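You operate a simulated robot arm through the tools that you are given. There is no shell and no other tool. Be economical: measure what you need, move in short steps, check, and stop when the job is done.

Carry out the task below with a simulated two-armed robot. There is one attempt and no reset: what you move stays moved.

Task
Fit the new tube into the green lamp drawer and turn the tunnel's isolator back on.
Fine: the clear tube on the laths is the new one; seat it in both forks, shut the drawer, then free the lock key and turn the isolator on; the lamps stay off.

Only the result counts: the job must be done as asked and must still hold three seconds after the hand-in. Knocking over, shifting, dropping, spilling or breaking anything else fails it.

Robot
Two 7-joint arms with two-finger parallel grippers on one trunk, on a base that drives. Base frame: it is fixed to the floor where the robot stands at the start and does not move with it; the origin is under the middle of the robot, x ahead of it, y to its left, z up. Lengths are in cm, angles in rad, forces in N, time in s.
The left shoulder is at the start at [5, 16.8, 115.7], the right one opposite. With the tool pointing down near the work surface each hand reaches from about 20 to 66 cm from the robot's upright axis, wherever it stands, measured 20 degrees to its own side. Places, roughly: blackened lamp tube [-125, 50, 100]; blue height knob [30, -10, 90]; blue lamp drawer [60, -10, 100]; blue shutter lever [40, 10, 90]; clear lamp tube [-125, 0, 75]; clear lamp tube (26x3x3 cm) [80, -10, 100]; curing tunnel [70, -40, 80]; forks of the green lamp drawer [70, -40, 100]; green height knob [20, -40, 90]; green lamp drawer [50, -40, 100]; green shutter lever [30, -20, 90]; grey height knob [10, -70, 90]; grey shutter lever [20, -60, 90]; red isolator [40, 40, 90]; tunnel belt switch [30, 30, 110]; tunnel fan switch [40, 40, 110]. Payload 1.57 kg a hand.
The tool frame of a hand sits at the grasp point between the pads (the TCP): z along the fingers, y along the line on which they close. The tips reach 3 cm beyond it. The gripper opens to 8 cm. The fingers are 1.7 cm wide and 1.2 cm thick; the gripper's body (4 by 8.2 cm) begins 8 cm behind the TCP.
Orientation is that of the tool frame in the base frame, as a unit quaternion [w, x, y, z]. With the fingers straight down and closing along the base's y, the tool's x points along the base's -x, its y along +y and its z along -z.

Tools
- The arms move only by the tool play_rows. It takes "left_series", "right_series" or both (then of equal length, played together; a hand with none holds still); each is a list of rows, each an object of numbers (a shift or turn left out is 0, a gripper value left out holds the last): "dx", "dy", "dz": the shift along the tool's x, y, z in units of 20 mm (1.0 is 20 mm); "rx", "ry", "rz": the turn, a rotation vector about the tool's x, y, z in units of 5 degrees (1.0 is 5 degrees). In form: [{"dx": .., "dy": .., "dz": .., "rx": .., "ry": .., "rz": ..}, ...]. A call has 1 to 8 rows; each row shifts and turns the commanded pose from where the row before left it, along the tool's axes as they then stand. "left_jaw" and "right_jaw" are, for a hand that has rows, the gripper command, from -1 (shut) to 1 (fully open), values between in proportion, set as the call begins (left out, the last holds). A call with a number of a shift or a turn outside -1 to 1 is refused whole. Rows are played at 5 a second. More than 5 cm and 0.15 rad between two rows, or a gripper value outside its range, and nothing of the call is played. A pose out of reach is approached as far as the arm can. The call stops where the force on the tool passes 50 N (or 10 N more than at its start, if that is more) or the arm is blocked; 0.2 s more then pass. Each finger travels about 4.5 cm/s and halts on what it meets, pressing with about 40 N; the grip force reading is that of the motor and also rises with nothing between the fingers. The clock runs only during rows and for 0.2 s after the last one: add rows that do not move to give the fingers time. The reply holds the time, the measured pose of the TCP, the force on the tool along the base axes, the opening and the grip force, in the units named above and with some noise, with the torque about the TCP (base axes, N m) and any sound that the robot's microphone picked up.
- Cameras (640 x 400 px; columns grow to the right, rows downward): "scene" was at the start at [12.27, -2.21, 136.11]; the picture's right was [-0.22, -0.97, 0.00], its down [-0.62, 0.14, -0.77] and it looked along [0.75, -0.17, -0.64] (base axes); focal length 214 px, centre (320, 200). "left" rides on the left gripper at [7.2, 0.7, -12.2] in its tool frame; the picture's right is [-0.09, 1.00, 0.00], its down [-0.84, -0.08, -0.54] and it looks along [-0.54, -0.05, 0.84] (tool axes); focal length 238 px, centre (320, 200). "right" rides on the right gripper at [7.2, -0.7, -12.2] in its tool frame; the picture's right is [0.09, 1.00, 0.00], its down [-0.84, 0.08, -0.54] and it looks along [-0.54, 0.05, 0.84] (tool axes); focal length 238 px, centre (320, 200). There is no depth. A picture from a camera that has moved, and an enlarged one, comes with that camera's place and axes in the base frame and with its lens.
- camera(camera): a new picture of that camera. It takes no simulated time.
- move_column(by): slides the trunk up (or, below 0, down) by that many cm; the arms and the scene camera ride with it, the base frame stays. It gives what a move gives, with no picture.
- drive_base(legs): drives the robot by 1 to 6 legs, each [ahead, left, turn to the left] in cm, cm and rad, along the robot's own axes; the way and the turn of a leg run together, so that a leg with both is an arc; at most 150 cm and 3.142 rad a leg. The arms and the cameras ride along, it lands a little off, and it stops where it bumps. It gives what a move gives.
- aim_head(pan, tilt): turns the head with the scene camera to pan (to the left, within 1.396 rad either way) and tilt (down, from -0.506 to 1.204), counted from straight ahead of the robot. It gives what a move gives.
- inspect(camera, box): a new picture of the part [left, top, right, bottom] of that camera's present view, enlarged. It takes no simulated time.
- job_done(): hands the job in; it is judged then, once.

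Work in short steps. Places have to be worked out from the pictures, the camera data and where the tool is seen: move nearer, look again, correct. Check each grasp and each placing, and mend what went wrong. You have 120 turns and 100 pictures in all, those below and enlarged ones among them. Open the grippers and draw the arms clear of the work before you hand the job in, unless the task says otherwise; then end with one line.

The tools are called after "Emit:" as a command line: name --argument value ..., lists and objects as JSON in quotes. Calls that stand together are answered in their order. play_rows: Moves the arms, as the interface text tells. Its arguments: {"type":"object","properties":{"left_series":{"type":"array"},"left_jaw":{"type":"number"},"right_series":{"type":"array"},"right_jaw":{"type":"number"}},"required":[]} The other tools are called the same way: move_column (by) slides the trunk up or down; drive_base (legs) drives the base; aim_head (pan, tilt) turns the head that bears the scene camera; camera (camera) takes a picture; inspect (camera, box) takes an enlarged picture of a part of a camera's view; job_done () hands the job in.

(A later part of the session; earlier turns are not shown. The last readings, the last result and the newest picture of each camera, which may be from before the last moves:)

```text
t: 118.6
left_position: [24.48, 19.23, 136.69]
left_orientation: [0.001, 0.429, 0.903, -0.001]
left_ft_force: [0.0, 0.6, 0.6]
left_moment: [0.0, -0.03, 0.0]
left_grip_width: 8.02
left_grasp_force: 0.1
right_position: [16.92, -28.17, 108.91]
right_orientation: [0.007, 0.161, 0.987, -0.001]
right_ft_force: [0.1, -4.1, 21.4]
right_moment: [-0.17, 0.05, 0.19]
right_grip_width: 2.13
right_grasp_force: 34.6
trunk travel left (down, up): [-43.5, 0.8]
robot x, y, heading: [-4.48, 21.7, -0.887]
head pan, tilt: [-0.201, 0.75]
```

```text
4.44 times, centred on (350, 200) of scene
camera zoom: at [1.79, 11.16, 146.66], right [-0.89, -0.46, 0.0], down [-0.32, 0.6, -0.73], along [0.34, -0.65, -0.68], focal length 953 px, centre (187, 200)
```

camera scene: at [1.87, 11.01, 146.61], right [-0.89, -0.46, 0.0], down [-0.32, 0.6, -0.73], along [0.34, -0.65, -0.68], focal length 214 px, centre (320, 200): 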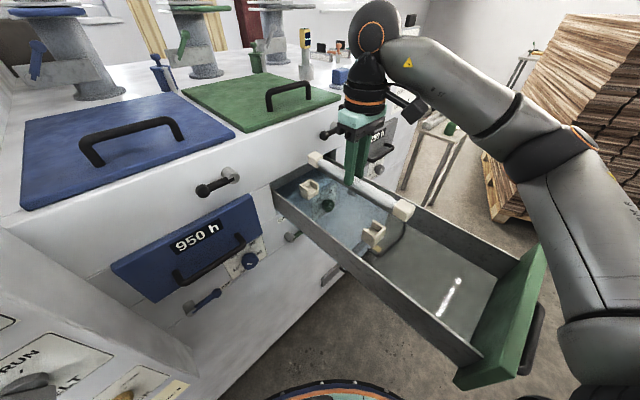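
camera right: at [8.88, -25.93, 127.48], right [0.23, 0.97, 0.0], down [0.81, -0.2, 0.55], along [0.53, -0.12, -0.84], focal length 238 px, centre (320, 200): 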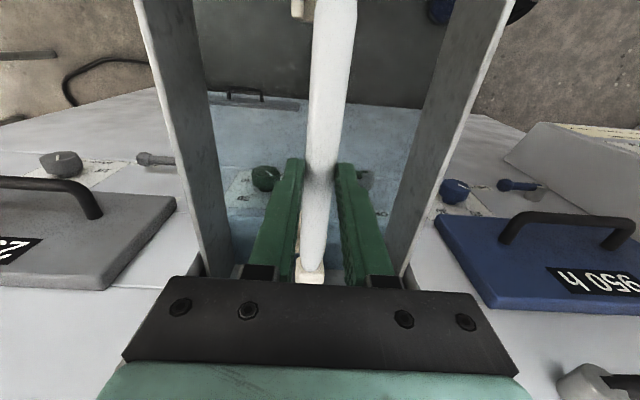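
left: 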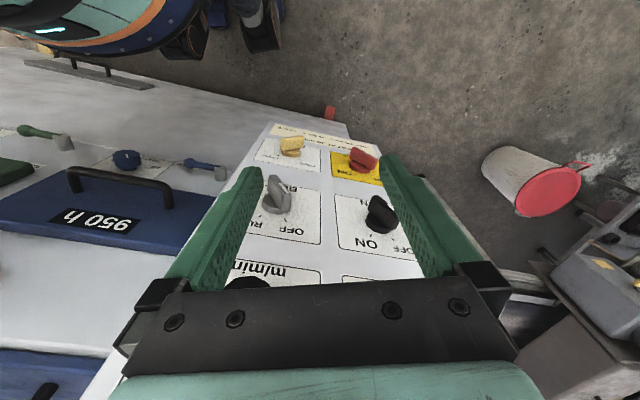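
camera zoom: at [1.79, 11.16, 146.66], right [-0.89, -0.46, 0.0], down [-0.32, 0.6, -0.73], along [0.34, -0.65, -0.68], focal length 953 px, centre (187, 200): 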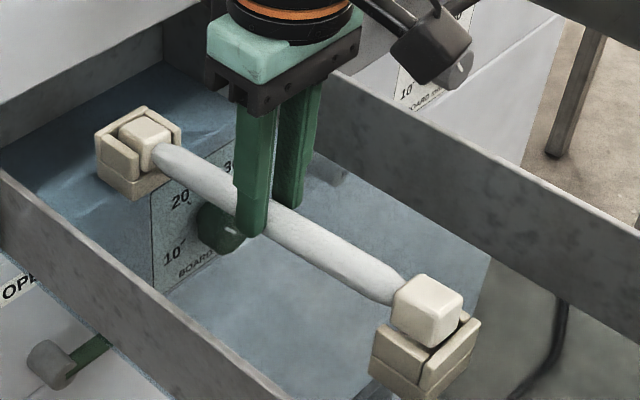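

The tube has pitched nose-up about 4°, with its front cap on the near arm's edge. I lift slightly, level the pitch, and yaw the front end away from me by a couple of millimetres.

Emit:
play_rows --right_series '[{"dz": -0.4}, {"dz": -0.2, "ry": -0.75}, {"dy": -0.08, "rz": -0.25}, {}]'

Emit:
inspect --camera "scene" --box '[352, 205, 400, 241]'

Emit:
inspect --camera "scene" --box '[300, 172, 340, 202]'

```text
t: 119.6
left_position: [24.43, 19.11, 136.64]
left_orientation: [-0.001, 0.429, 0.903, 0.0]
left_ft_force: [0.0, 0.9, -0.1]
left_moment: [0.01, -0.02, 0.0]
left_grip_width: 7.99
left_grasp_force: 0.1
right_position: [16.8, -28.34, 109.68]
right_orientation: [0.035, 0.151, 0.988, -0.005]
right_ft_force: [0.2, 0.4, -1.6]
right_moment: [0.0, -0.02, 0.0]
right_grip_width: 2.09
right_grasp_force: 34.2
trunk travel left (down, up): [-43.5, 0.8]
robot x, y, heading: [-4.39, 21.69, -0.89]
head pan, tilt: [-0.201, 0.75]
```

```text
11.11 times, centred on (376, 223) of scene
camera zoom: at [1.85, 11.02, 146.61], right [-0.89, -0.46, 0.0], down [-0.32, 0.6, -0.73], along [0.34, -0.65, -0.68], focal length 2383 px, centre (-302, -56)
```

zoom: 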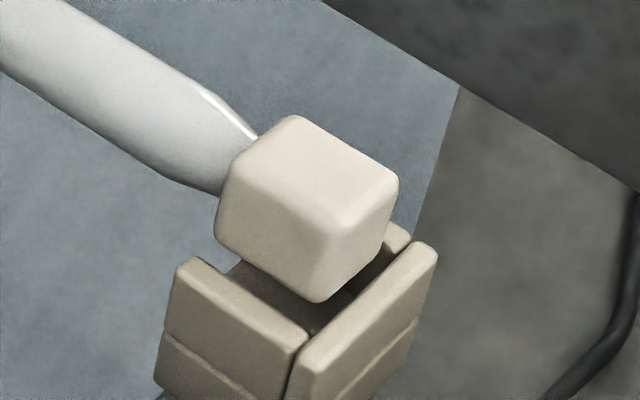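

```text
13.33 times, centred on (320, 187) of scene
camera zoom: at [1.85, 11.02, 146.61], right [-0.89, -0.46, 0.0], down [-0.32, 0.6, -0.73], along [0.34, -0.65, -0.68], focal length 2860 px, centre (320, 373)
```

zoom: 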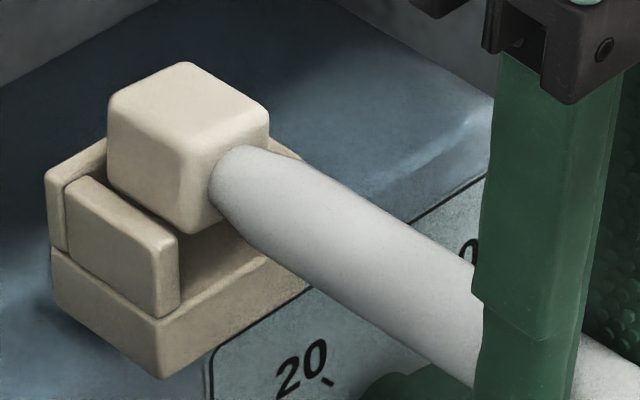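

Both caps are free above the forks, now roughly level. I lower gently by about 1 cm and look again.

Emit:
play_rows --right_series '[{"dz": 0.15}, {"dz": 0.15}, {"dz": 0.15}, {"dz": 0.1}, {}]'

Emit:
inspect --camera "scene" --box '[352, 205, 400, 241]'

Emit:
inspect --camera "scene" --box '[300, 172, 340, 202]'

```text
t: 120.8
left_position: [24.56, 18.98, 136.67]
left_orientation: [-0.001, 0.429, 0.903, -0.001]
left_ft_force: [0.2, -0.7, -0.1]
left_moment: [0.02, 0.0, 0.02]
left_grip_width: 8.01
left_grasp_force: 0.1
right_position: [17.09, -28.48, 108.61]
right_orientation: [0.035, 0.151, 0.988, -0.005]
right_ft_force: [-1.1, 0.0, -0.9]
right_moment: [0.01, -0.02, -0.03]
right_grip_width: 2.12
right_grasp_force: 34.8
trunk travel left (down, up): [-43.5, 0.8]
robot x, y, heading: [-4.32, 21.64, -0.889]
head pan, tilt: [-0.201, 0.75]
```

```text
11.11 times, centred on (376, 223) of scene
camera zoom: at [1.88, 11.0, 146.61], right [-0.89, -0.46, 0.0], down [-0.32, 0.6, -0.73], along [0.34, -0.65, -0.68], focal length 2383 px, centre (-302, -56)
```

zoom: 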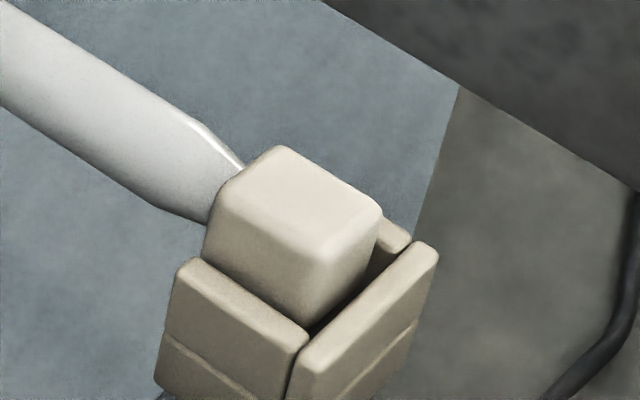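

```text
13.33 times, centred on (320, 187) of scene
camera zoom: at [1.88, 11.0, 146.61], right [-0.89, -0.46, 0.0], down [-0.32, 0.6, -0.73], along [0.34, -0.65, -0.68], focal length 2860 px, centre (320, 373)
```

zoom: 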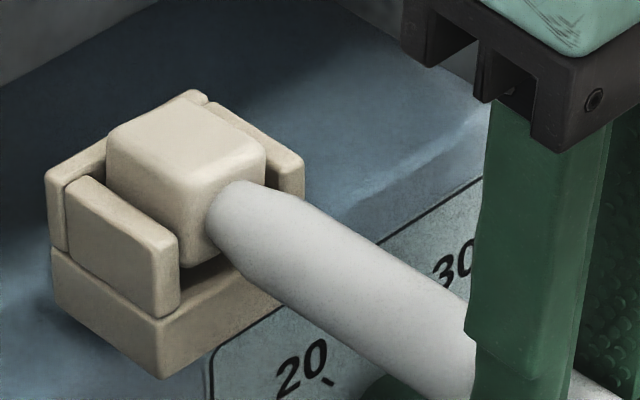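

Both caps now drop into their slots with no force. I lower further until they seat.

Emit:
play_rows --right_series '[{"dz": 0.15}, {"dz": 0.15}, {"dz": 0.1}, {"dz": 0.1}, {}]'

Emit:
inspect --camera "scene" --box '[352, 205, 400, 241]'

Emit:
inspect --camera "scene" --box '[300, 172, 340, 202]'

```text
t: 122.0
left_position: [24.5, 19.19, 136.68]
left_orientation: [0.001, 0.429, 0.903, 0.0]
left_ft_force: [1.0, -0.1, 0.3]
left_moment: [-0.01, 0.0, -0.02]
left_grip_width: 8.01
left_grasp_force: 0.1
right_position: [16.98, -28.39, 107.77]
right_orientation: [0.037, 0.151, 0.988, -0.005]
right_ft_force: [-0.2, 0.2, 7.0]
right_moment: [-0.37, -0.87, -0.02]
right_grip_width: 2.12
right_grasp_force: 34.3
trunk travel left (down, up): [-43.5, 0.8]
robot x, y, heading: [-4.29, 21.64, -0.891]
head pan, tilt: [-0.201, 0.75]
```

```text
11.11 times, centred on (376, 223) of scene
camera zoom: at [1.8, 11.09, 146.63], right [-0.89, -0.46, 0.0], down [-0.32, 0.6, -0.73], along [0.34, -0.65, -0.68], focal length 2383 px, centre (-302, -56)
```

zoom: 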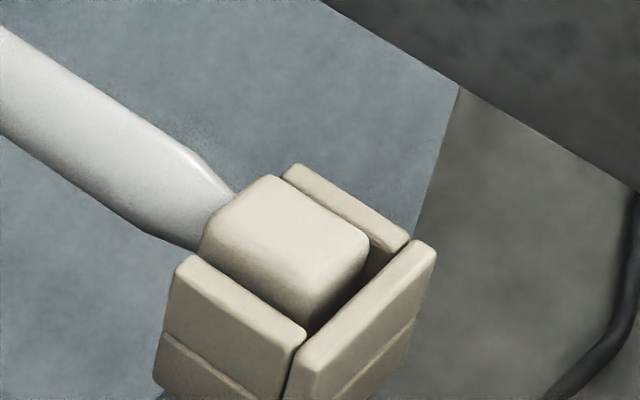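

```text
13.33 times, centred on (320, 187) of scene
camera zoom: at [1.8, 11.09, 146.63], right [-0.89, -0.46, 0.0], down [-0.32, 0.6, -0.73], along [0.34, -0.65, -0.68], focal length 2860 px, centre (320, 373)
```

zoom: 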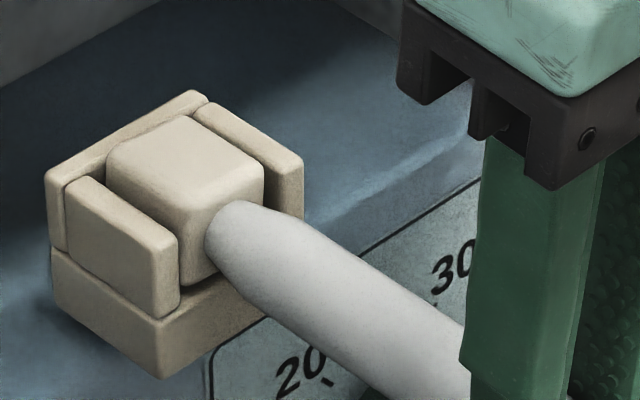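

The rear rests on its fork; the front is about 0.5 cm above. I pitch the front down 2° while lowering.

Emit:
play_rows --right_series '[{"ry": -0.25, "dz": 0.1}, {"ry": -0.2, "dz": 0.1}, {}]'

Emit:
inspect --camera "scene" --box '[352, 205, 400, 241]'

```text
t: 122.8
left_position: [24.47, 19.18, 136.66]
left_orientation: [0.0, 0.429, 0.903, -0.001]
left_ft_force: [0.3, -0.4, -0.1]
left_moment: [-0.01, -0.01, -0.01]
left_grip_width: 8.0
left_grasp_force: 0.1
right_position: [16.93, -28.37, 107.47]
right_orientation: [0.056, 0.152, 0.987, -0.009]
right_ft_force: [-2.6, 0.1, 14.1]
right_moment: [0.08, 0.11, 0.41]
right_grip_width: 2.09
right_grasp_force: 33.7
trunk travel left (down, up): [-43.5, 0.8]
robot x, y, heading: [-4.42, 21.66, -0.89]
head pan, tilt: [-0.201, 0.75]
```

```text
11.11 times, centred on (376, 223) of scene
camera zoom: at [1.77, 11.16, 146.64], right [-0.89, -0.46, 0.0], down [-0.32, 0.6, -0.73], along [0.34, -0.65, -0.68], focal length 2383 px, centre (-302, -56)
```

zoom: 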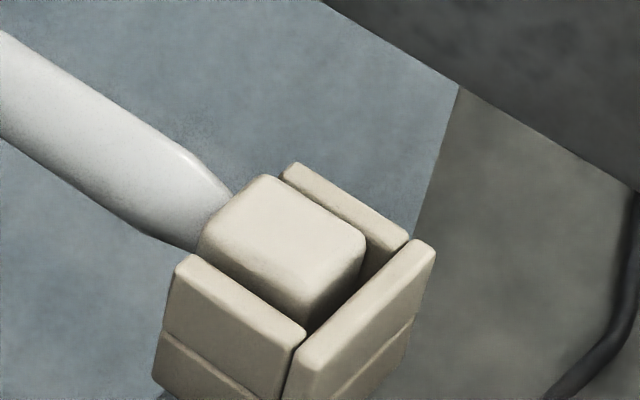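

Both ends bear now (moments balanced, 14 N up). I open the gripper.

Emit:
play_rows --right_series '[{}, {}, {}, {}, {}, {}]' --right_jaw 0.5

Emit:
inspect --camera "scene" --box '[290, 155, 410, 245]'

```text
t: 124.2
left_position: [24.49, 19.14, 136.65]
left_orientation: [0.0, 0.429, 0.903, 0.0]
left_ft_force: [-0.4, -0.6, 0.0]
left_moment: [0.02, -0.02, -0.01]
left_grip_width: 7.99
left_grasp_force: 0.0
right_position: [16.98, -28.41, 107.26]
right_orientation: [0.055, 0.151, 0.987, -0.008]
right_ft_force: [-0.8, -0.2, 1.1]
right_moment: [0.0, -0.03, -0.04]
right_grip_width: 6.0
right_grasp_force: 0.1
trunk travel left (down, up): [-43.5, 0.8]
robot x, y, heading: [-4.18, 21.94, -0.887]
head pan, tilt: [-0.201, 0.75]
```

```text
4.44 times, centred on (350, 200) of scene
camera zoom: at [1.87, 11.01, 146.61], right [-0.89, -0.46, 0.0], down [-0.32, 0.6, -0.73], along [0.34, -0.65, -0.68], focal length 953 px, centre (187, 200)
```

zoom: 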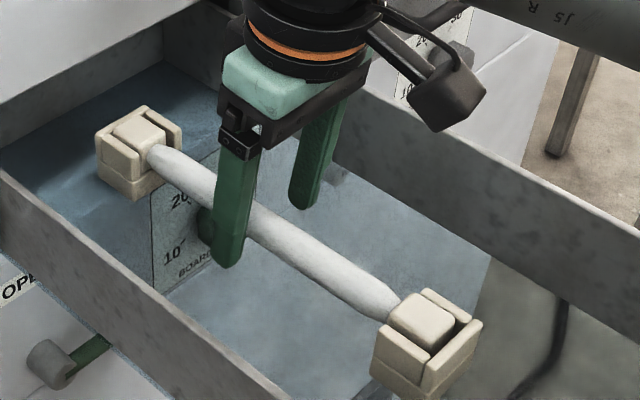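

The tube lies seated in both forks. I raise the hand clear.

Emit:
play_rows --right_series '[{"dz": -0.5}, {"dz": -1}, {"dz": -1}, {"dz": -1}, {"dz": -1}, {"dz": -1}, {"dz": -1}, {"dz": -1, "ry": 1.0}]'

Emit:
inspect --camera "scene" --box '[290, 155, 410, 245]'

```text
t: 126.0
left_position: [24.54, 19.07, 136.65]
left_orientation: [-0.001, 0.429, 0.904, -0.001]
left_ft_force: [-0.2, -0.4, -0.7]
left_moment: [-0.05, -0.02, 0.01]
left_grip_width: 8.0
left_grasp_force: 0.0
right_position: [15.44, -27.82, 122.34]
right_orientation: [0.012, 0.151, 0.988, -0.001]
right_ft_force: [-0.2, 0.4, -0.1]
right_moment: [-0.03, -0.01, -0.02]
right_grip_width: 6.0
right_grasp_force: 0.1
trunk travel left (down, up): [-43.5, 0.8]
robot x, y, heading: [-4.33, 21.72, -0.891]
head pan, tilt: [-0.201, 0.75]
```

```text
4.44 times, centred on (350, 200) of scene
camera zoom: at [1.95, 11.06, 146.61], right [-0.89, -0.46, 0.0], down [-0.32, 0.6, -0.73], along [0.34, -0.65, -0.68], focal length 953 px, centre (187, 200)
```

zoom: 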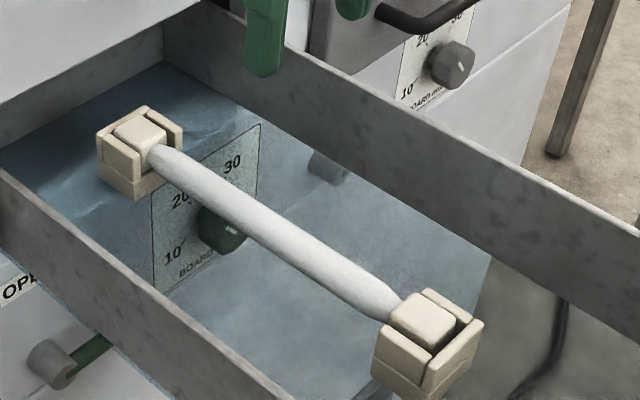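

The tube is properly seated. Now to shut the drawer: I back out and go round to its front.

Emit:
drive_base --legs '[[-30, 0, 0], [0, 0, 0.56], [-34.5, -39, 0]]'

Emit:
play_rows --right_series '[{"rz": 0.96}, {"rz": 0.96}, {"rz": 0.96}, {"rz": 0.96}, {"rz": 0.96}, {"rz": 0.96}, {"rz": 0.96}]' --right_jaw -1

Emit:
camera --camera "scene"

Emit:
camera --camera "right"

```text
t: 133.2
left_position: [-42.92, 31.54, 136.75]
left_orientation: [-0.001, 0.156, 0.988, 0.0]
left_ft_force: [-0.3, 0.5, 0.6]
left_moment: [0.0, 0.01, 0.01]
left_grip_width: 8.01
left_grasp_force: 0.0
right_position: [-25.25, -12.97, 122.26]
right_orientation: [0.011, -0.133, 0.991, 0.002]
right_ft_force: [-0.3, -0.1, -0.3]
right_moment: [0.0, 0.05, -0.02]
right_grip_width: 5.99
right_grasp_force: 0.2
trunk travel left (down, up): [-43.5, 0.8]
robot x, y, heading: [-68.38, 18.38, -0.317]
head pan, tilt: [-0.201, 0.75]
```

```text
t: 134.8
left_position: [-42.91, 31.48, 136.74]
left_orientation: [0.0, 0.156, 0.988, -0.001]
left_ft_force: [-0.1, -0.1, -0.2]
left_moment: [-0.04, 0.0, 0.0]
left_grip_width: 8.0
left_grasp_force: 0.0
right_position: [-25.3, -12.97, 122.21]
right_orientation: [0.011, 0.16, 0.987, 0.006]
right_ft_force: [-0.1, 0.9, -0.4]
right_moment: [-0.03, 0.01, -0.04]
right_grip_width: 0.0
right_grasp_force: 21.4
trunk travel left (down, up): [-43.5, 0.8]
robot x, y, heading: [-68.63, 18.21, -0.313]
head pan, tilt: [-0.201, 0.75]
```

```text
33 pictures are left
camera scene: at [-57.73, 12.48, 146.61], right [-0.49, -0.87, 0.0], down [-0.59, 0.34, -0.73], along [0.64, -0.36, -0.68], focal length 214 px, centre (320, 200)
```

scene: 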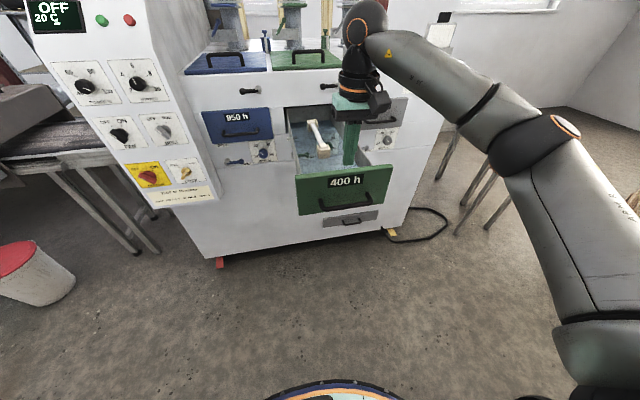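

```text
32 pictures are left
camera right: at [-32.47, -11.42, 134.35], right [0.23, 0.97, 0.01], down [0.81, -0.19, 0.56], along [0.55, -0.12, -0.83], focal length 238 px, centre (320, 200)
```

right: 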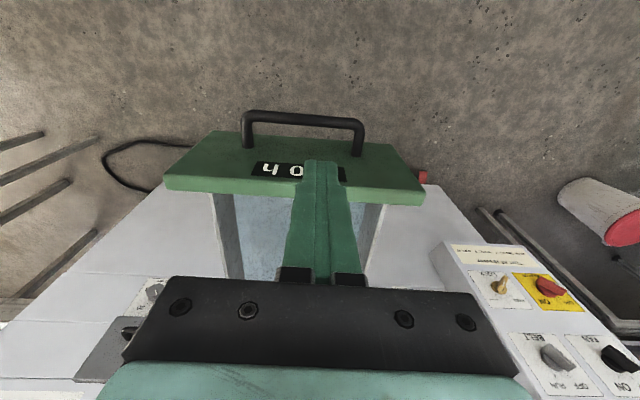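

The bar is at about n=19 (5 cm outward from the panel). I back 6 cm so the closed fingers come down just outside the bar, then lower.

Emit:
drive_base --legs '[[-6, -1.5, 0]]'

Emit:
play_rows --right_series '[{"dz": 1}, {"dz": 1}, {"dz": 1}, {"dz": 1}, {"dz": 1}, {"dz": 1}, {"dz": 1}, {"dz": 1}]'

Emit:
camera --camera "right"

```text
t: 135.8
left_position: [-49.05, 32.05, 136.65]
left_orientation: [0.001, 0.158, 0.988, 0.0]
left_ft_force: [-0.6, -0.4, -0.7]
left_moment: [-0.02, -0.03, 0.0]
left_grip_width: 8.0
left_grasp_force: 0.0
right_position: [-31.49, -12.65, 122.31]
right_orientation: [0.012, 0.161, 0.987, 0.006]
right_ft_force: [-0.5, 0.2, 0.4]
right_moment: [0.0, -0.02, 0.01]
right_grip_width: 0.0
right_grasp_force: 21.2
trunk travel left (down, up): [-43.5, 0.8]
robot x, y, heading: [-74.74, 18.45, -0.32]
head pan, tilt: [-0.201, 0.75]
```

```text
t: 137.6
left_position: [-48.89, 31.91, 136.74]
left_orientation: [-0.001, 0.157, 0.988, 0.0]
left_ft_force: [0.2, 0.3, -0.2]
left_moment: [0.03, 0.0, 0.0]
left_grip_width: 7.97
left_grasp_force: 0.1
right_position: [-30.88, -12.68, 106.37]
right_orientation: [0.011, 0.16, 0.987, 0.005]
right_ft_force: [-0.7, 0.3, -0.4]
right_moment: [0.01, 0.02, -0.01]
right_grip_width: 0.0
right_grasp_force: 21.4
trunk travel left (down, up): [-43.5, 0.8]
robot x, y, heading: [-74.9, 18.75, -0.316]
head pan, tilt: [-0.201, 0.75]
```

```text
31 pictures are left
camera right: at [-38.09, -11.12, 118.37], right [0.23, 0.97, 0.01], down [0.81, -0.19, 0.56], along [0.55, -0.12, -0.83], focal length 238 px, centre (320, 200)
```

right: 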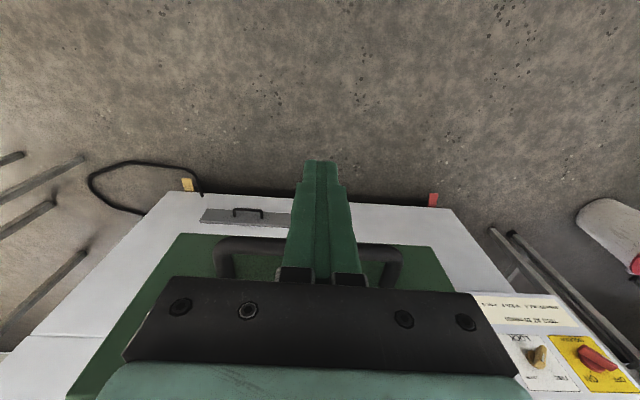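

Fingers hang just in front of the bar, at its centre. I lower a bit more and push the drawer in by driving 30 cm first.

Emit:
play_rows --right_series '[{"dz": 0.6}, {}]'

Emit:
drive_base --legs '[[30, 0, -0.012]]'

Emit:
camera --camera "scene"

```text
t: 138.2
left_position: [-48.98, 31.8, 136.63]
left_orientation: [0.0, 0.158, 0.987, -0.001]
left_ft_force: [1.0, -0.3, 1.3]
left_moment: [0.01, -0.01, -0.03]
left_grip_width: 8.0
left_grasp_force: 0.1
right_position: [-30.87, -12.66, 105.05]
right_orientation: [0.01, 0.16, 0.987, 0.006]
right_ft_force: [-0.3, 0.0, -0.2]
right_moment: [0.01, -0.01, 0.04]
right_grip_width: 0.01
right_grasp_force: 21.6
trunk travel left (down, up): [-43.5, 0.8]
robot x, y, heading: [-75.19, 18.53, -0.314]
head pan, tilt: [-0.201, 0.75]
```

```text
t: 140.2
left_position: [-20.8, 22.23, 136.53]
left_orientation: [0.001, 0.163, 0.987, -0.001]
left_ft_force: [-0.4, 0.6, 0.9]
left_moment: [-0.02, -0.01, 0.02]
left_grip_width: 8.02
left_grasp_force: 0.0
right_position: [-3.26, -22.56, 105.02]
right_orientation: [0.011, 0.166, 0.986, 0.005]
right_ft_force: [-0.6, -0.4, -0.4]
right_moment: [-0.01, -0.03, 0.0]
right_grip_width: 0.0
right_grasp_force: 21.6
trunk travel left (down, up): [-43.5, 0.8]
robot x, y, heading: [-46.82, 8.79, -0.332]
head pan, tilt: [-0.201, 0.75]
```

```text
30 pictures are left
camera scene: at [-35.93, 3.38, 146.61], right [-0.51, -0.86, 0.0], down [-0.59, 0.34, -0.73], along [0.63, -0.37, -0.68], focal length 214 px, centre (320, 200)
```

scene: 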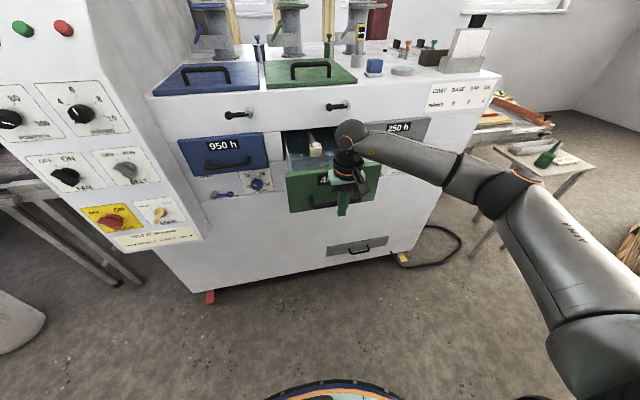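

It slides in. I check that the tube is still seated.

Emit:
inspect --camera "scene" --box '[270, 115, 390, 205]'

```text
4.44 times, centred on (330, 160) of scene
camera zoom: at [-35.93, 3.38, 146.61], right [-0.51, -0.86, 0.0], down [-0.59, 0.34, -0.73], along [0.63, -0.37, -0.68], focal length 953 px, centre (276, 378)
```

zoom: 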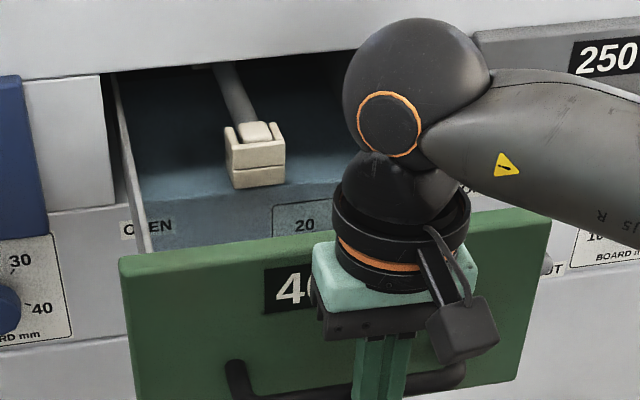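

The tube is still seated. To keep the wrist away from the black lever above, I back off slightly and pitch the hand so that the wrist trails, then continue pushing.

Emit:
drive_base --legs '[[-4, 0, 0]]'

Emit:
play_rows --right_series '[{"ry": -1}, {"ry": -1}, {"ry": -1}, {"ry": -1}, {"ry": -1}, {"ry": -1}, {"ry": -1}, {}]'

Emit:
drive_base --legs '[[22, 0, 0]]'

Emit:
camera --camera "scene"

```text
t: 141.1
left_position: [-24.85, 23.53, 136.63]
left_orientation: [0.0, 0.163, 0.987, -0.001]
left_ft_force: [-0.3, 0.4, -0.2]
left_moment: [0.04, -0.02, -0.01]
left_grip_width: 7.99
left_grasp_force: 0.0
right_position: [-7.05, -21.08, 105.17]
right_orientation: [0.012, 0.166, 0.986, 0.005]
right_ft_force: [-0.4, 0.3, 0.1]
right_moment: [0.01, -0.04, 0.0]
right_grip_width: 0.0
right_grasp_force: 21.5
trunk travel left (down, up): [-43.5, 0.8]
robot x, y, heading: [-50.42, 10.65, -0.326]
head pan, tilt: [-0.201, 0.75]
```

```text
t: 142.9
left_position: [-24.59, 23.56, 136.67]
left_orientation: [0.0, 0.164, 0.986, -0.002]
left_ft_force: [-1.1, 0.6, -0.6]
left_moment: [0.03, 0.0, -0.03]
left_grip_width: 8.01
left_grasp_force: 0.0
right_position: [-7.05, -21.1, 105.12]
right_orientation: [0.308, 0.16, 0.937, -0.045]
right_ft_force: [-0.1, -0.3, 0.1]
right_moment: [0.0, 0.0, 0.01]
right_grip_width: 0.01
right_grasp_force: 21.7
trunk travel left (down, up): [-43.5, 0.8]
robot x, y, heading: [-50.79, 10.64, -0.331]
head pan, tilt: [-0.201, 0.75]
```

```text
t: 144.6
left_position: [-3.83, 16.48, 136.68]
left_orientation: [0.0, 0.162, 0.987, 0.0]
left_ft_force: [0.3, -0.1, -1.1]
left_moment: [0.01, 0.0, -0.02]
left_grip_width: 8.01
left_grasp_force: 0.0
right_position: [13.97, -28.3, 105.12]
right_orientation: [0.308, 0.159, 0.937, -0.044]
right_ft_force: [0.9, -0.1, 0.6]
right_moment: [-0.01, -0.04, 0.03]
right_grip_width: 0.02
right_grasp_force: 21.5
trunk travel left (down, up): [-43.5, 0.8]
robot x, y, heading: [-29.73, 3.43, -0.327]
head pan, tilt: [-0.201, 0.75]
```

```text
28 pictures are left
camera scene: at [-18.84, -2.4, 146.61], right [-0.5, -0.86, 0.0], down [-0.59, 0.34, -0.73], along [0.63, -0.37, -0.68], focal length 214 px, centre (320, 200)
```

scene: 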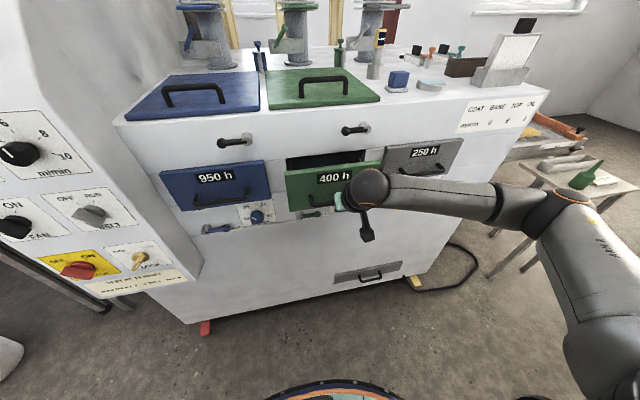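

About 8.7 cm remain. I push the rest with the arm so that the force limit guards the stop.

Emit:
play_rows --right_series '[{"dz": 0.344, "dx": -0.49}, {"dz": 0.344, "dx": -0.49}, {"dz": 0.344, "dx": -0.49}, {"dz": 0.344, "dx": -0.49}, {"dz": 0.344, "dx": -0.49}, {"dz": 0.344, "dx": -0.49}, {"dz": 0.344, "dx": -0.49}, {"dz": 0.3, "dx": -0.43}]'

Emit:
inspect --camera "scene" --box '[260, 130, 420, 250]'

```text
t: 146.4
left_position: [-3.98, 16.49, 136.68]
left_orientation: [-0.001, 0.162, 0.987, -0.001]
left_ft_force: [-0.2, -0.4, 0.7]
left_moment: [0.01, 0.05, 0.01]
left_grip_width: 8.01
left_grasp_force: 0.1
right_position: [21.65, -30.82, 104.15]
right_orientation: [0.29, 0.158, 0.943, -0.043]
right_ft_force: [-6.6, 2.8, -1.6]
right_moment: [-0.03, -0.02, 0.03]
right_grip_width: 0.0
right_grasp_force: 21.7
trunk travel left (down, up): [-43.5, 0.8]
robot x, y, heading: [-29.7, 3.5, -0.329]
head pan, tilt: [-0.201, 0.75]
stopped in row 8 (right hand): the force on the tool passed its limit at 64 N (the readings are from after the stop); the commanded pose is now the measured one
```

```text
3.33 times, centred on (340, 190) of scene
camera zoom: at [-18.94, -2.36, 146.62], right [-0.5, -0.86, 0.0], down [-0.59, 0.34, -0.73], along [0.63, -0.37, -0.68], focal length 715 px, centre (253, 233)
```

zoom: 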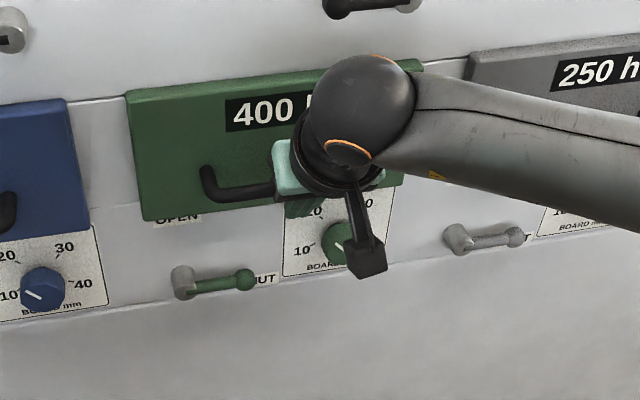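

The drawer is shut flush (stop at 64 N). I back off, withdraw the right hand, and move in front of the control panel for the left hand.

Emit:
drive_base --legs '[[-14, 0, 0], [0, 31, 0]]'

Emit:
play_rows --right_series '[{"dz": -1}, {"dz": -1}, {"dz": -1}, {"dz": -1}, {"dz": -1}, {"dz": -1}, {"dz": -1}, {"dz": -1}]'

Emit:
aim_head --pan 0.3 --tilt 0.65

Emit:
camera --camera "scene"

```text
t: 150.6
left_position: [-7.19, 50.6, 136.66]
left_orientation: [0.0, 0.16, 0.987, -0.001]
left_ft_force: [-0.2, 0.6, -0.3]
left_moment: [-0.01, 0.01, 0.0]
left_grip_width: 8.01
left_grasp_force: 0.1
right_position: [18.56, 3.22, 104.33]
right_orientation: [0.293, 0.156, 0.942, -0.042]
right_ft_force: [0.0, -0.8, 0.0]
right_moment: [0.01, 0.02, 0.02]
right_grip_width: 0.0
right_grasp_force: 22.0
trunk travel left (down, up): [-43.5, 0.8]
robot x, y, heading: [-33.46, 37.33, -0.321]
head pan, tilt: [-0.201, 0.75]
```

```text
t: 152.4
left_position: [-7.34, 50.62, 136.66]
left_orientation: [0.001, 0.16, 0.987, 0.0]
left_ft_force: [-0.6, -0.2, 0.0]
left_moment: [-0.02, 0.0, -0.03]
left_grip_width: 7.99
left_grasp_force: 0.0
right_position: [9.85, 5.98, 117.45]
right_orientation: [0.293, 0.157, 0.942, -0.043]
right_ft_force: [0.6, -0.6, 0.2]
right_moment: [-0.02, 0.0, 0.0]
right_grip_width: 0.02
right_grasp_force: 21.4
trunk travel left (down, up): [-43.5, 0.8]
robot x, y, heading: [-33.19, 37.17, -0.328]
head pan, tilt: [-0.201, 0.75]
```

```text
t: 153.4
left_position: [-7.31, 50.58, 136.6]
left_orientation: [0.0, 0.161, 0.987, 0.0]
left_ft_force: [0.7, 0.1, -0.3]
left_moment: [0.0, -0.02, 0.04]
left_grip_width: 8.01
left_grasp_force: 0.0
right_position: [10.02, 6.0, 117.46]
right_orientation: [0.293, 0.156, 0.942, -0.042]
right_ft_force: [0.2, 0.0, 0.5]
right_moment: [-0.02, 0.01, 0.02]
right_grip_width: 0.01
right_grasp_force: 21.1
trunk travel left (down, up): [-43.5, 0.8]
robot x, y, heading: [-33.11, 37.8, -0.327]
head pan, tilt: [0.3, 0.649]
```

```text
26 pictures are left
camera scene: at [-20.76, 35.56, 147.47], right [-0.03, -1.0, 0.0], down [-0.6, 0.02, -0.8], along [0.8, -0.02, -0.6], focal length 214 px, centre (320, 200)
```

scene: 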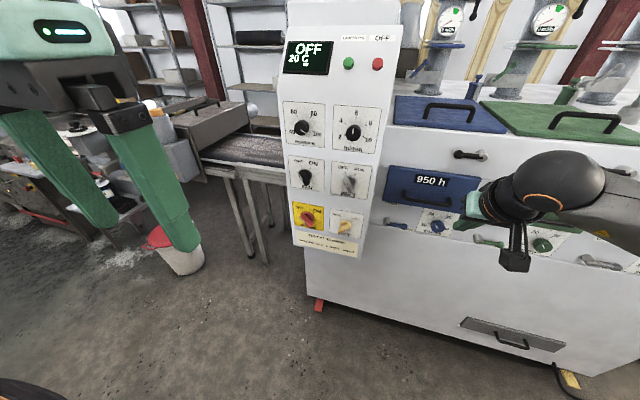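

Now straight in front of the panel. I zoom on the lock and the isolator.

Emit:
inspect --camera "scene" --box '[282, 190, 378, 262]'

```text
5.56 times, centred on (330, 226) of scene
camera zoom: at [-20.76, 35.56, 147.47], right [-0.03, -1.0, 0.0], down [-0.6, 0.02, -0.8], along [0.8, -0.02, -0.6], focal length 1192 px, centre (264, 56)
```

zoom: 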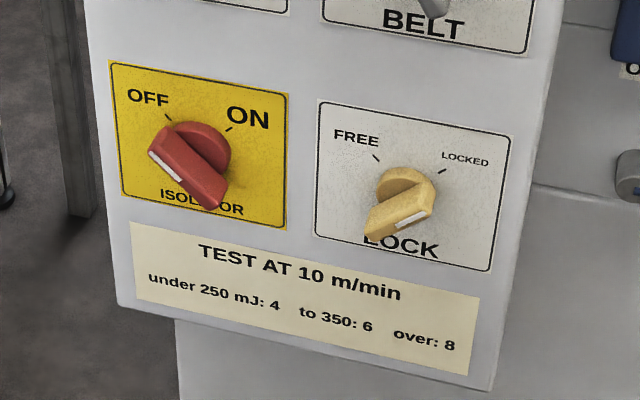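

The lock's mark points to LOCKED (needs 90° counter-clockwise) and the isolator's to OFF (needs 90° clockwise). I bring the left hand forward and turn it to face the panel with the fingers across the lock bar.

Emit:
play_rows --left_series '[{"dx": -0.9, "dz": 0.8}, {"dx": -0.9, "dz": 0.8}, {"dx": -0.9, "dz": 0.8}, {"dx": -0.9, "dz": 0.8}, {"dx": -0.9, "dz": 0.8}, {"dx": -0.9, "dz": 0.8}, {"dx": -0.9, "dz": 0.8}, {"dx": -0.9, "dz": 0.8}]'

Emit:
play_rows --left_series '[{"rx": -0.415, "ry": -1, "rz": 0.415}, {"rx": -0.415, "ry": -1, "rz": 0.415}, {"rx": -0.415, "ry": -1, "rz": 0.415}, {"rx": -0.415, "ry": -1, "rz": 0.415}, {"rx": -0.415, "ry": -1, "rz": 0.415}, {"rx": -0.415, "ry": -1, "rz": 0.415}, {"rx": -0.415, "ry": -1, "rz": 0.415}, {"rx": -0.415, "ry": -1, "rz": 0.415}]'

Emit:
play_rows --left_series '[{"rx": -0.415, "ry": -1, "rz": 0.415}, {"rx": -0.415, "ry": -1, "rz": 0.415}, {"rx": -0.415, "ry": -1, "rz": 0.415}, {"rx": -0.415, "ry": -1, "rz": 0.415}, {"rx": -0.415, "ry": -1, "rz": 0.415}, {"rx": -0.415, "ry": -1, "rz": 0.415}, {"rx": -0.415, "ry": -1, "rz": 0.415}, {"rx": -0.415, "ry": -1, "rz": 0.415}]'

Emit:
move_column --by -14

```text
t: 155.2
left_position: [6.42, 45.95, 123.76]
left_orientation: [0.001, 0.162, 0.987, 0.0]
left_ft_force: [-0.6, -0.2, -0.3]
left_moment: [0.03, 0.02, -0.01]
left_grip_width: 8.01
left_grasp_force: 0.1
right_position: [10.02, 6.01, 117.34]
right_orientation: [0.293, 0.157, 0.942, -0.043]
right_ft_force: [-0.1, 0.8, -0.2]
right_moment: [-0.01, -0.01, 0.01]
right_grip_width: 0.04
right_grasp_force: 21.5
trunk travel left (down, up): [-43.5, 0.8]
robot x, y, heading: [-33.53, 37.38, -0.322]
head pan, tilt: [0.3, 0.649]
```

```text
t: 157.0
left_position: [6.86, 45.59, 124.39]
left_orientation: [0.358, 0.287, 0.885, 0.085]
left_ft_force: [0.1, -0.6, 0.1]
left_moment: [0.01, 0.01, 0.02]
left_grip_width: 8.01
left_grasp_force: 0.1
left hand out of reach, approached as far as the arm can: row 8
right_position: [9.95, 5.96, 117.46]
right_orientation: [0.293, 0.156, 0.942, -0.042]
right_ft_force: [-0.4, 0.8, 0.1]
right_moment: [0.0, -0.01, -0.02]
right_grip_width: 0.0
right_grasp_force: 21.8
trunk travel left (down, up): [-43.5, 0.8]
robot x, y, heading: [-33.07, 37.14, -0.327]
head pan, tilt: [0.3, 0.649]
```

```text
t: 158.8
left_position: [15.13, 38.01, 130.31]
left_orientation: [0.658, 0.366, 0.639, 0.155]
left_ft_force: [-0.2, 0.4, -0.2]
left_moment: [0.01, 0.0, -0.01]
left_grip_width: 8.01
left_grasp_force: 0.1
left hand out of reach, approached as far as the arm can: row 1, 2, 3, 4, 5, 6, 7, 8
right_position: [9.96, 5.95, 117.34]
right_orientation: [0.293, 0.157, 0.942, -0.043]
right_ft_force: [0.9, 0.3, -0.1]
right_moment: [-0.01, 0.01, 0.0]
right_grip_width: 0.02
right_grasp_force: 21.2
trunk travel left (down, up): [-43.5, 0.8]
robot x, y, heading: [-32.96, 37.32, -0.324]
head pan, tilt: [0.3, 0.649]
```

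```text
t: 160.4
left_position: [15.12, 37.91, 116.44]
left_orientation: [0.658, 0.366, 0.64, 0.154]
left_ft_force: [-0.3, 0.2, 0.5]
left_moment: [-0.02, 0.02, 0.01]
left_grip_width: 8.02
left_grasp_force: 0.2
right_position: [9.97, 6.02, 103.47]
right_orientation: [0.292, 0.157, 0.942, -0.042]
right_ft_force: [1.4, -0.6, 0.4]
right_moment: [0.04, 0.01, -0.02]
right_grip_width: 0.01
right_grasp_force: 21.7
trunk travel left (down, up): [-29.5, 14.8]
robot x, y, heading: [-33.21, 37.6, -0.328]
head pan, tilt: [0.3, 0.649]
```

The left hand nearly faces the panel. I finish the last few degrees and move down toward the lock's height.

Emit:
play_rows --left_series '[{"dx": 0.6, "dy": -0.96, "dz": 0.085}, {"dx": 0.6, "dy": -0.96, "dz": 0.085}, {"dx": 0.6, "dy": -0.96, "dz": 0.085}, {"dx": 0.6, "dy": -0.96, "dz": 0.085}, {"dx": 0.6, "dy": -0.96, "dz": 0.085}, {"dx": 0.6, "dy": -0.96, "dz": 0.085}, {"dx": 0.6, "dy": -0.96, "dz": 0.085}, {"rx": -0.3, "ry": -0.9, "rz": 0.415}]'

Emit:
camera --camera "left"

```text
t: 162.2
left_position: [14.43, 35.89, 112.44]
left_orientation: [0.68, 0.375, 0.608, 0.162]
left_ft_force: [-0.7, 0.0, -0.5]
left_moment: [-0.02, 0.02, 0.02]
left_grip_width: 8.01
left_grasp_force: 0.1
left hand out of reach, approached as far as the arm can: row 4, 5, 6, 7, 8
right_position: [9.98, 5.97, 103.42]
right_orientation: [0.293, 0.157, 0.942, -0.043]
right_ft_force: [-0.8, 0.3, 0.1]
right_moment: [-0.01, -0.02, -0.01]
right_grip_width: 0.01
right_grasp_force: 21.6
trunk travel left (down, up): [-29.5, 14.8]
robot x, y, heading: [-32.97, 37.41, -0.327]
head pan, tilt: [0.3, 0.649]
```

```text
24 pictures are left
camera left: at [4.56, 45.16, 108.2], right [0.22, 0.6, 0.77], down [-0.71, -0.45, 0.55], along [0.67, -0.66, 0.33], focal length 238 px, centre (320, 200)
```

left: 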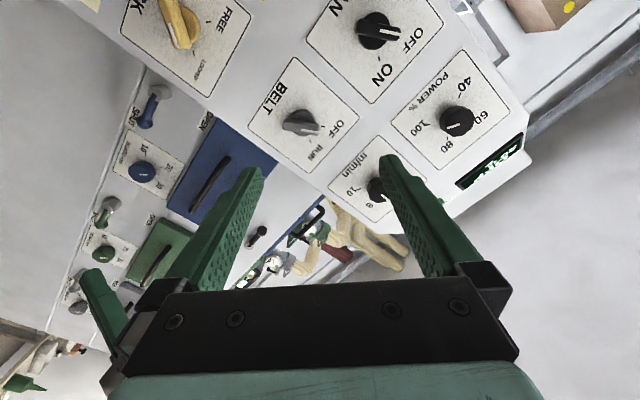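

The arm is at its limit downward, so I lower the trunk 17.5 cm to bring the hand to lock height.

Emit:
move_column --by -17.5

Emit:
play_rows --left_series '[{"dx": -0.6, "dy": -0.6}, {"dx": -0.6, "dy": -0.6}, {"dz": 0.5}, {"dz": 0.5}, {}]'

Emit:
camera --camera "left"

Emit:
camera --camera "scene"

```text
t: 164.2
left_position: [14.45, 35.85, 94.94]
left_orientation: [0.68, 0.376, 0.609, 0.16]
left_ft_force: [-1.9, 0.0, -0.4]
left_moment: [0.02, 0.01, 0.0]
left_grip_width: 8.02
left_grasp_force: 0.1
right_position: [9.89, 6.0, 85.97]
right_orientation: [0.293, 0.156, 0.942, -0.043]
right_ft_force: [-0.8, 0.0, -0.6]
right_moment: [0.02, -0.02, 0.0]
right_grip_width: 0.0
right_grasp_force: 21.7
trunk travel left (down, up): [-12.0, 32.3]
robot x, y, heading: [-33.43, 37.06, -0.327]
head pan, tilt: [0.3, 0.649]
```

```text
t: 165.4
left_position: [15.48, 32.8, 96.13]
left_orientation: [0.678, 0.377, 0.61, 0.16]
left_ft_force: [-0.8, 0.4, -0.2]
left_moment: [0.0, 0.01, 0.02]
left_grip_width: 7.98
left_grasp_force: 0.1
left hand out of reach, approached as far as the arm can: row 2
right_position: [9.96, 6.08, 85.92]
right_orientation: [0.293, 0.157, 0.942, -0.043]
right_ft_force: [0.2, -0.6, -0.2]
right_moment: [-0.03, 0.0, 0.0]
right_grip_width: 0.02
right_grasp_force: 21.1
trunk travel left (down, up): [-12.0, 32.3]
robot x, y, heading: [-33.33, 37.73, -0.324]
head pan, tilt: [0.3, 0.649]
```

```text
23 pictures are left
camera left: at [5.48, 42.05, 91.9], right [0.22, 0.6, 0.77], down [-0.7, -0.45, 0.55], along [0.68, -0.66, 0.32], focal length 238 px, centre (320, 200)
```

left: 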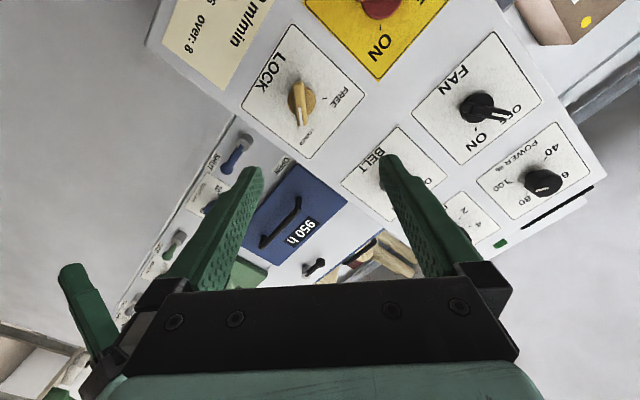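

```text
22 pictures are left
camera scene: at [-20.76, 35.57, 115.97], right [-0.02, -1.0, 0.0], down [-0.6, 0.01, -0.8], along [0.8, -0.02, -0.6], focal length 214 px, centre (320, 200)
```

scene: 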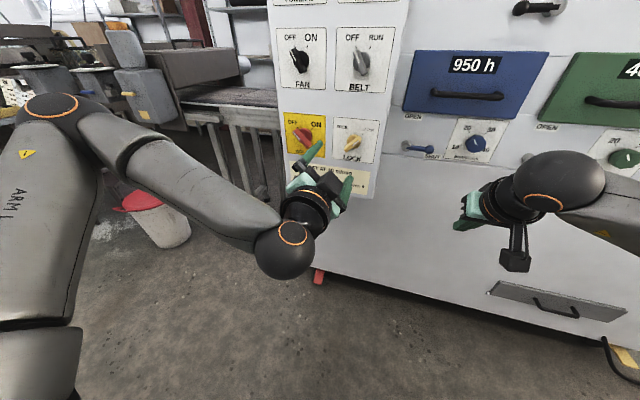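

The lock knob is at about (36, 25.3, 92.8). I drive 14 cm nearer and adjust the hand down 3 cm, then look again.

Emit:
drive_base --legs '[[13, 0, 0]]'

Emit:
play_rows --left_series '[{"dx": 0.3, "dy": -0.4}, {"dx": 0.3, "dy": -0.4}, {"dx": 0.3, "dy": -0.4}, {}]'

Emit:
camera --camera "left"

Emit:
inspect --camera "scene" --box '[260, 80, 420, 200]'

```text
t: 166.7
left_position: [27.75, 28.55, 96.14]
left_orientation: [0.678, 0.378, 0.61, 0.159]
left_ft_force: [0.4, -0.4, 1.1]
left_moment: [0.0, 0.0, 0.0]
left_grip_width: 7.97
left_grasp_force: 0.1
right_position: [22.19, 1.85, 85.82]
right_orientation: [0.292, 0.157, 0.942, -0.043]
right_ft_force: [0.3, 0.2, 0.6]
right_moment: [0.02, -0.01, 0.0]
right_grip_width: 0.01
right_grasp_force: 21.4
trunk travel left (down, up): [-12.0, 32.3]
robot x, y, heading: [-20.53, 33.16, -0.331]
head pan, tilt: [0.3, 0.649]
```

```text
t: 167.7
left_position: [27.67, 29.54, 95.33]
left_orientation: [0.677, 0.378, 0.611, 0.159]
left_ft_force: [-0.5, 0.4, -0.7]
left_moment: [0.01, -0.03, -0.02]
left_grip_width: 8.02
left_grasp_force: 0.1
left hand out of reach, approached as far as the arm can: row 1, 2, 3
right_position: [22.24, 1.79, 86.03]
right_orientation: [0.292, 0.157, 0.942, -0.043]
right_ft_force: [-0.5, -0.2, 0.1]
right_moment: [-0.01, 0.0, 0.0]
right_grip_width: 0.0
right_grasp_force: 21.5
trunk travel left (down, up): [-12.0, 32.3]
robot x, y, heading: [-20.87, 33.09, -0.328]
head pan, tilt: [0.3, 0.649]
```

```text
21 pictures are left
camera left: at [17.67, 38.88, 91.15], right [0.23, 0.6, 0.77], down [-0.7, -0.45, 0.55], along [0.68, -0.66, 0.32], focal length 238 px, centre (320, 200)
```

left: 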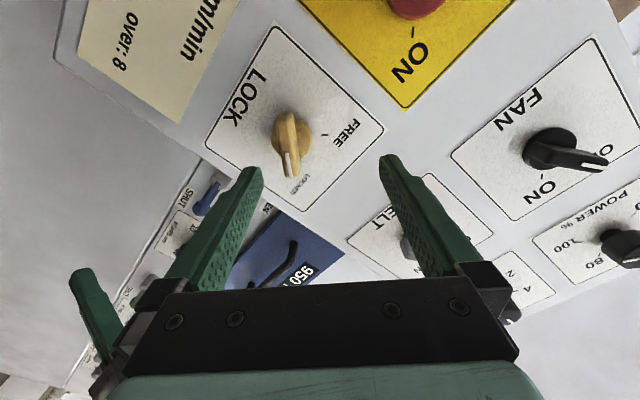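

```text
3.33 times, centred on (340, 140) of scene
camera zoom: at [-8.47, 31.42, 115.97], right [-0.03, -1.0, 0.0], down [-0.6, 0.02, -0.8], along [0.8, -0.02, -0.6], focal length 715 px, centre (253, 400)
```

zoom: 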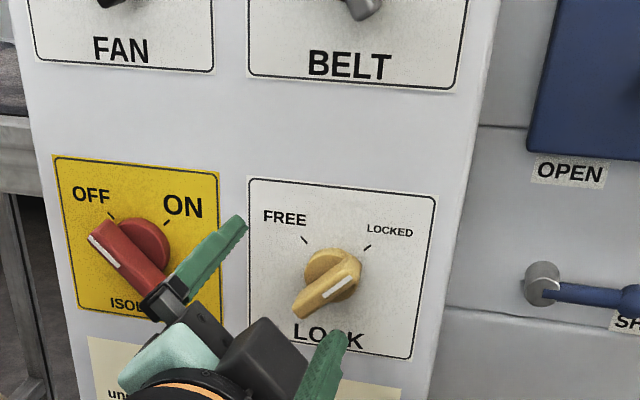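

The knob bar is at about (35.3,25.6,92.9): 2.4 cm lower, 1.3 cm right and about 8 cm ahead of the TCP. I correct with trunk and base, staying 3 cm short.

Emit:
move_column --by -2.4

Emit:
drive_base --legs '[[4.5, -1.3, 0]]'

Emit:
camera --camera "left"

Emit:
inspect --camera "scene" --box '[260, 80, 420, 200]'

```text
t: 168.4
left_position: [27.64, 29.6, 93.1]
left_orientation: [0.677, 0.377, 0.611, 0.161]
left_ft_force: [-0.5, -0.6, -0.5]
left_moment: [0.0, 0.02, 0.0]
left_grip_width: 7.99
left_grasp_force: 0.0
right_position: [22.24, 1.94, 83.59]
right_orientation: [0.293, 0.157, 0.942, -0.042]
right_ft_force: [-0.7, 1.2, 0.7]
right_moment: [0.04, 0.02, -0.01]
right_grip_width: 0.0
right_grasp_force: 21.6
trunk travel left (down, up): [-9.6, 34.7]
robot x, y, heading: [-20.89, 33.41, -0.329]
head pan, tilt: [0.3, 0.649]
```

```text
t: 169.3
left_position: [31.46, 26.91, 93.02]
left_orientation: [0.677, 0.377, 0.611, 0.161]
left_ft_force: [0.4, -0.7, -0.2]
left_moment: [0.02, 0.01, 0.03]
left_grip_width: 7.99
left_grasp_force: 0.0
right_position: [26.1, -0.79, 83.5]
right_orientation: [0.292, 0.157, 0.942, -0.042]
right_ft_force: [-0.6, -0.7, -0.3]
right_moment: [0.04, 0.04, 0.0]
right_grip_width: 0.0
right_grasp_force: 21.3
trunk travel left (down, up): [-9.6, 34.7]
robot x, y, heading: [-17.19, 30.77, -0.323]
head pan, tilt: [0.3, 0.649]
```

```text
19 pictures are left
camera left: at [21.52, 36.24, 88.75], right [0.23, 0.6, 0.77], down [-0.7, -0.45, 0.55], along [0.68, -0.66, 0.32], focal length 238 px, centre (320, 200)
```

left: 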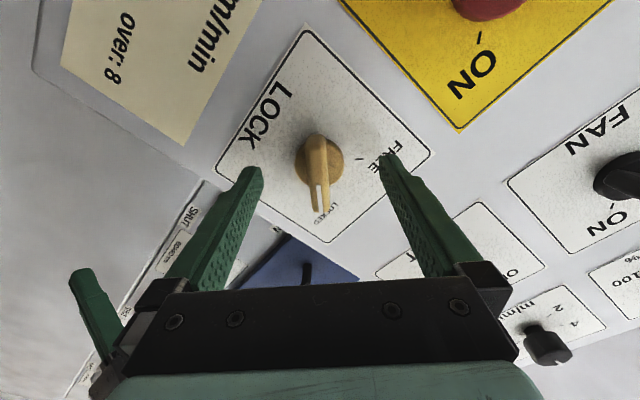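

```text
3.33 times, centred on (340, 140) of scene
camera zoom: at [-4.64, 28.79, 113.57], right [-0.03, -1.0, 0.0], down [-0.6, 0.02, -0.8], along [0.8, -0.02, -0.6], focal length 715 px, centre (253, 400)
```

zoom: 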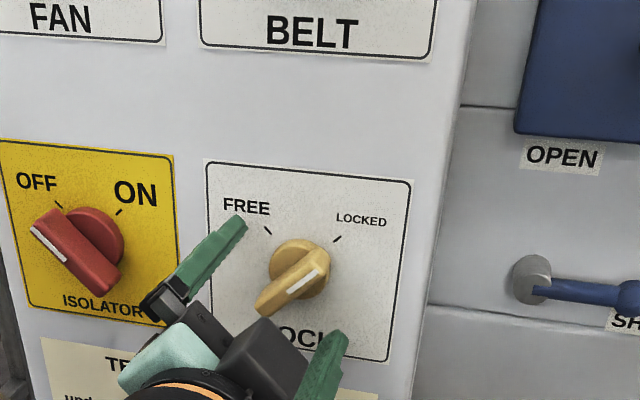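

The fingers straddle the bar with proper alignment. I move in 3.2 cm with the arm.

Emit:
play_rows --left_series '[{"dz": 0.4}, {"dz": 0.4}, {"dz": 0.4}, {"dz": 0.4}, {}]'

Emit:
camera --camera "left"

```text
t: 170.2
left_position: [33.31, 26.36, 93.03]
left_orientation: [0.674, 0.38, 0.613, 0.158]
left_ft_force: [-22.1, 9.4, -0.1]
left_moment: [-0.38, -0.84, 0.74]
left_grip_width: 7.98
left_grasp_force: 0.1
left hand out of reach, approached as far as the arm can: row 3
right_position: [25.79, -0.55, 83.59]
right_orientation: [0.294, 0.156, 0.942, -0.043]
right_ft_force: [0.7, 0.2, 0.8]
right_moment: [0.0, 0.0, 0.03]
right_grip_width: 0.01
right_grasp_force: 20.9
trunk travel left (down, up): [-9.6, 34.7]
robot x, y, heading: [-17.07, 30.52, -0.328]
head pan, tilt: [0.3, 0.649]
stopped in row 4 (left hand): the force on the tool passed its limit at 60 N (the readings are from after the stop); the commanded pose is now the measured one
```

```text
17 pictures are left
camera left: at [23.39, 35.77, 89.04], right [0.23, 0.6, 0.77], down [-0.7, -0.45, 0.56], along [0.68, -0.67, 0.31], focal length 238 px, centre (320, 200)
```

left: 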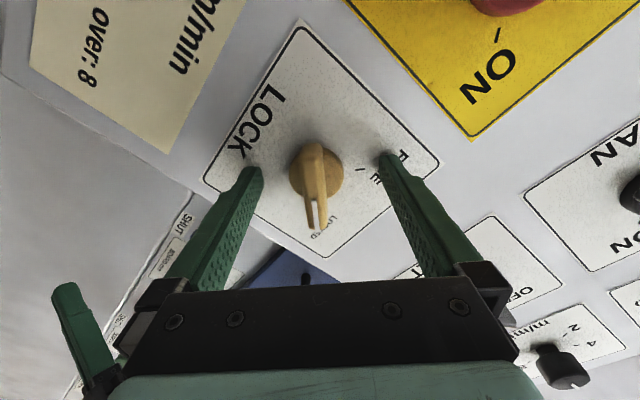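

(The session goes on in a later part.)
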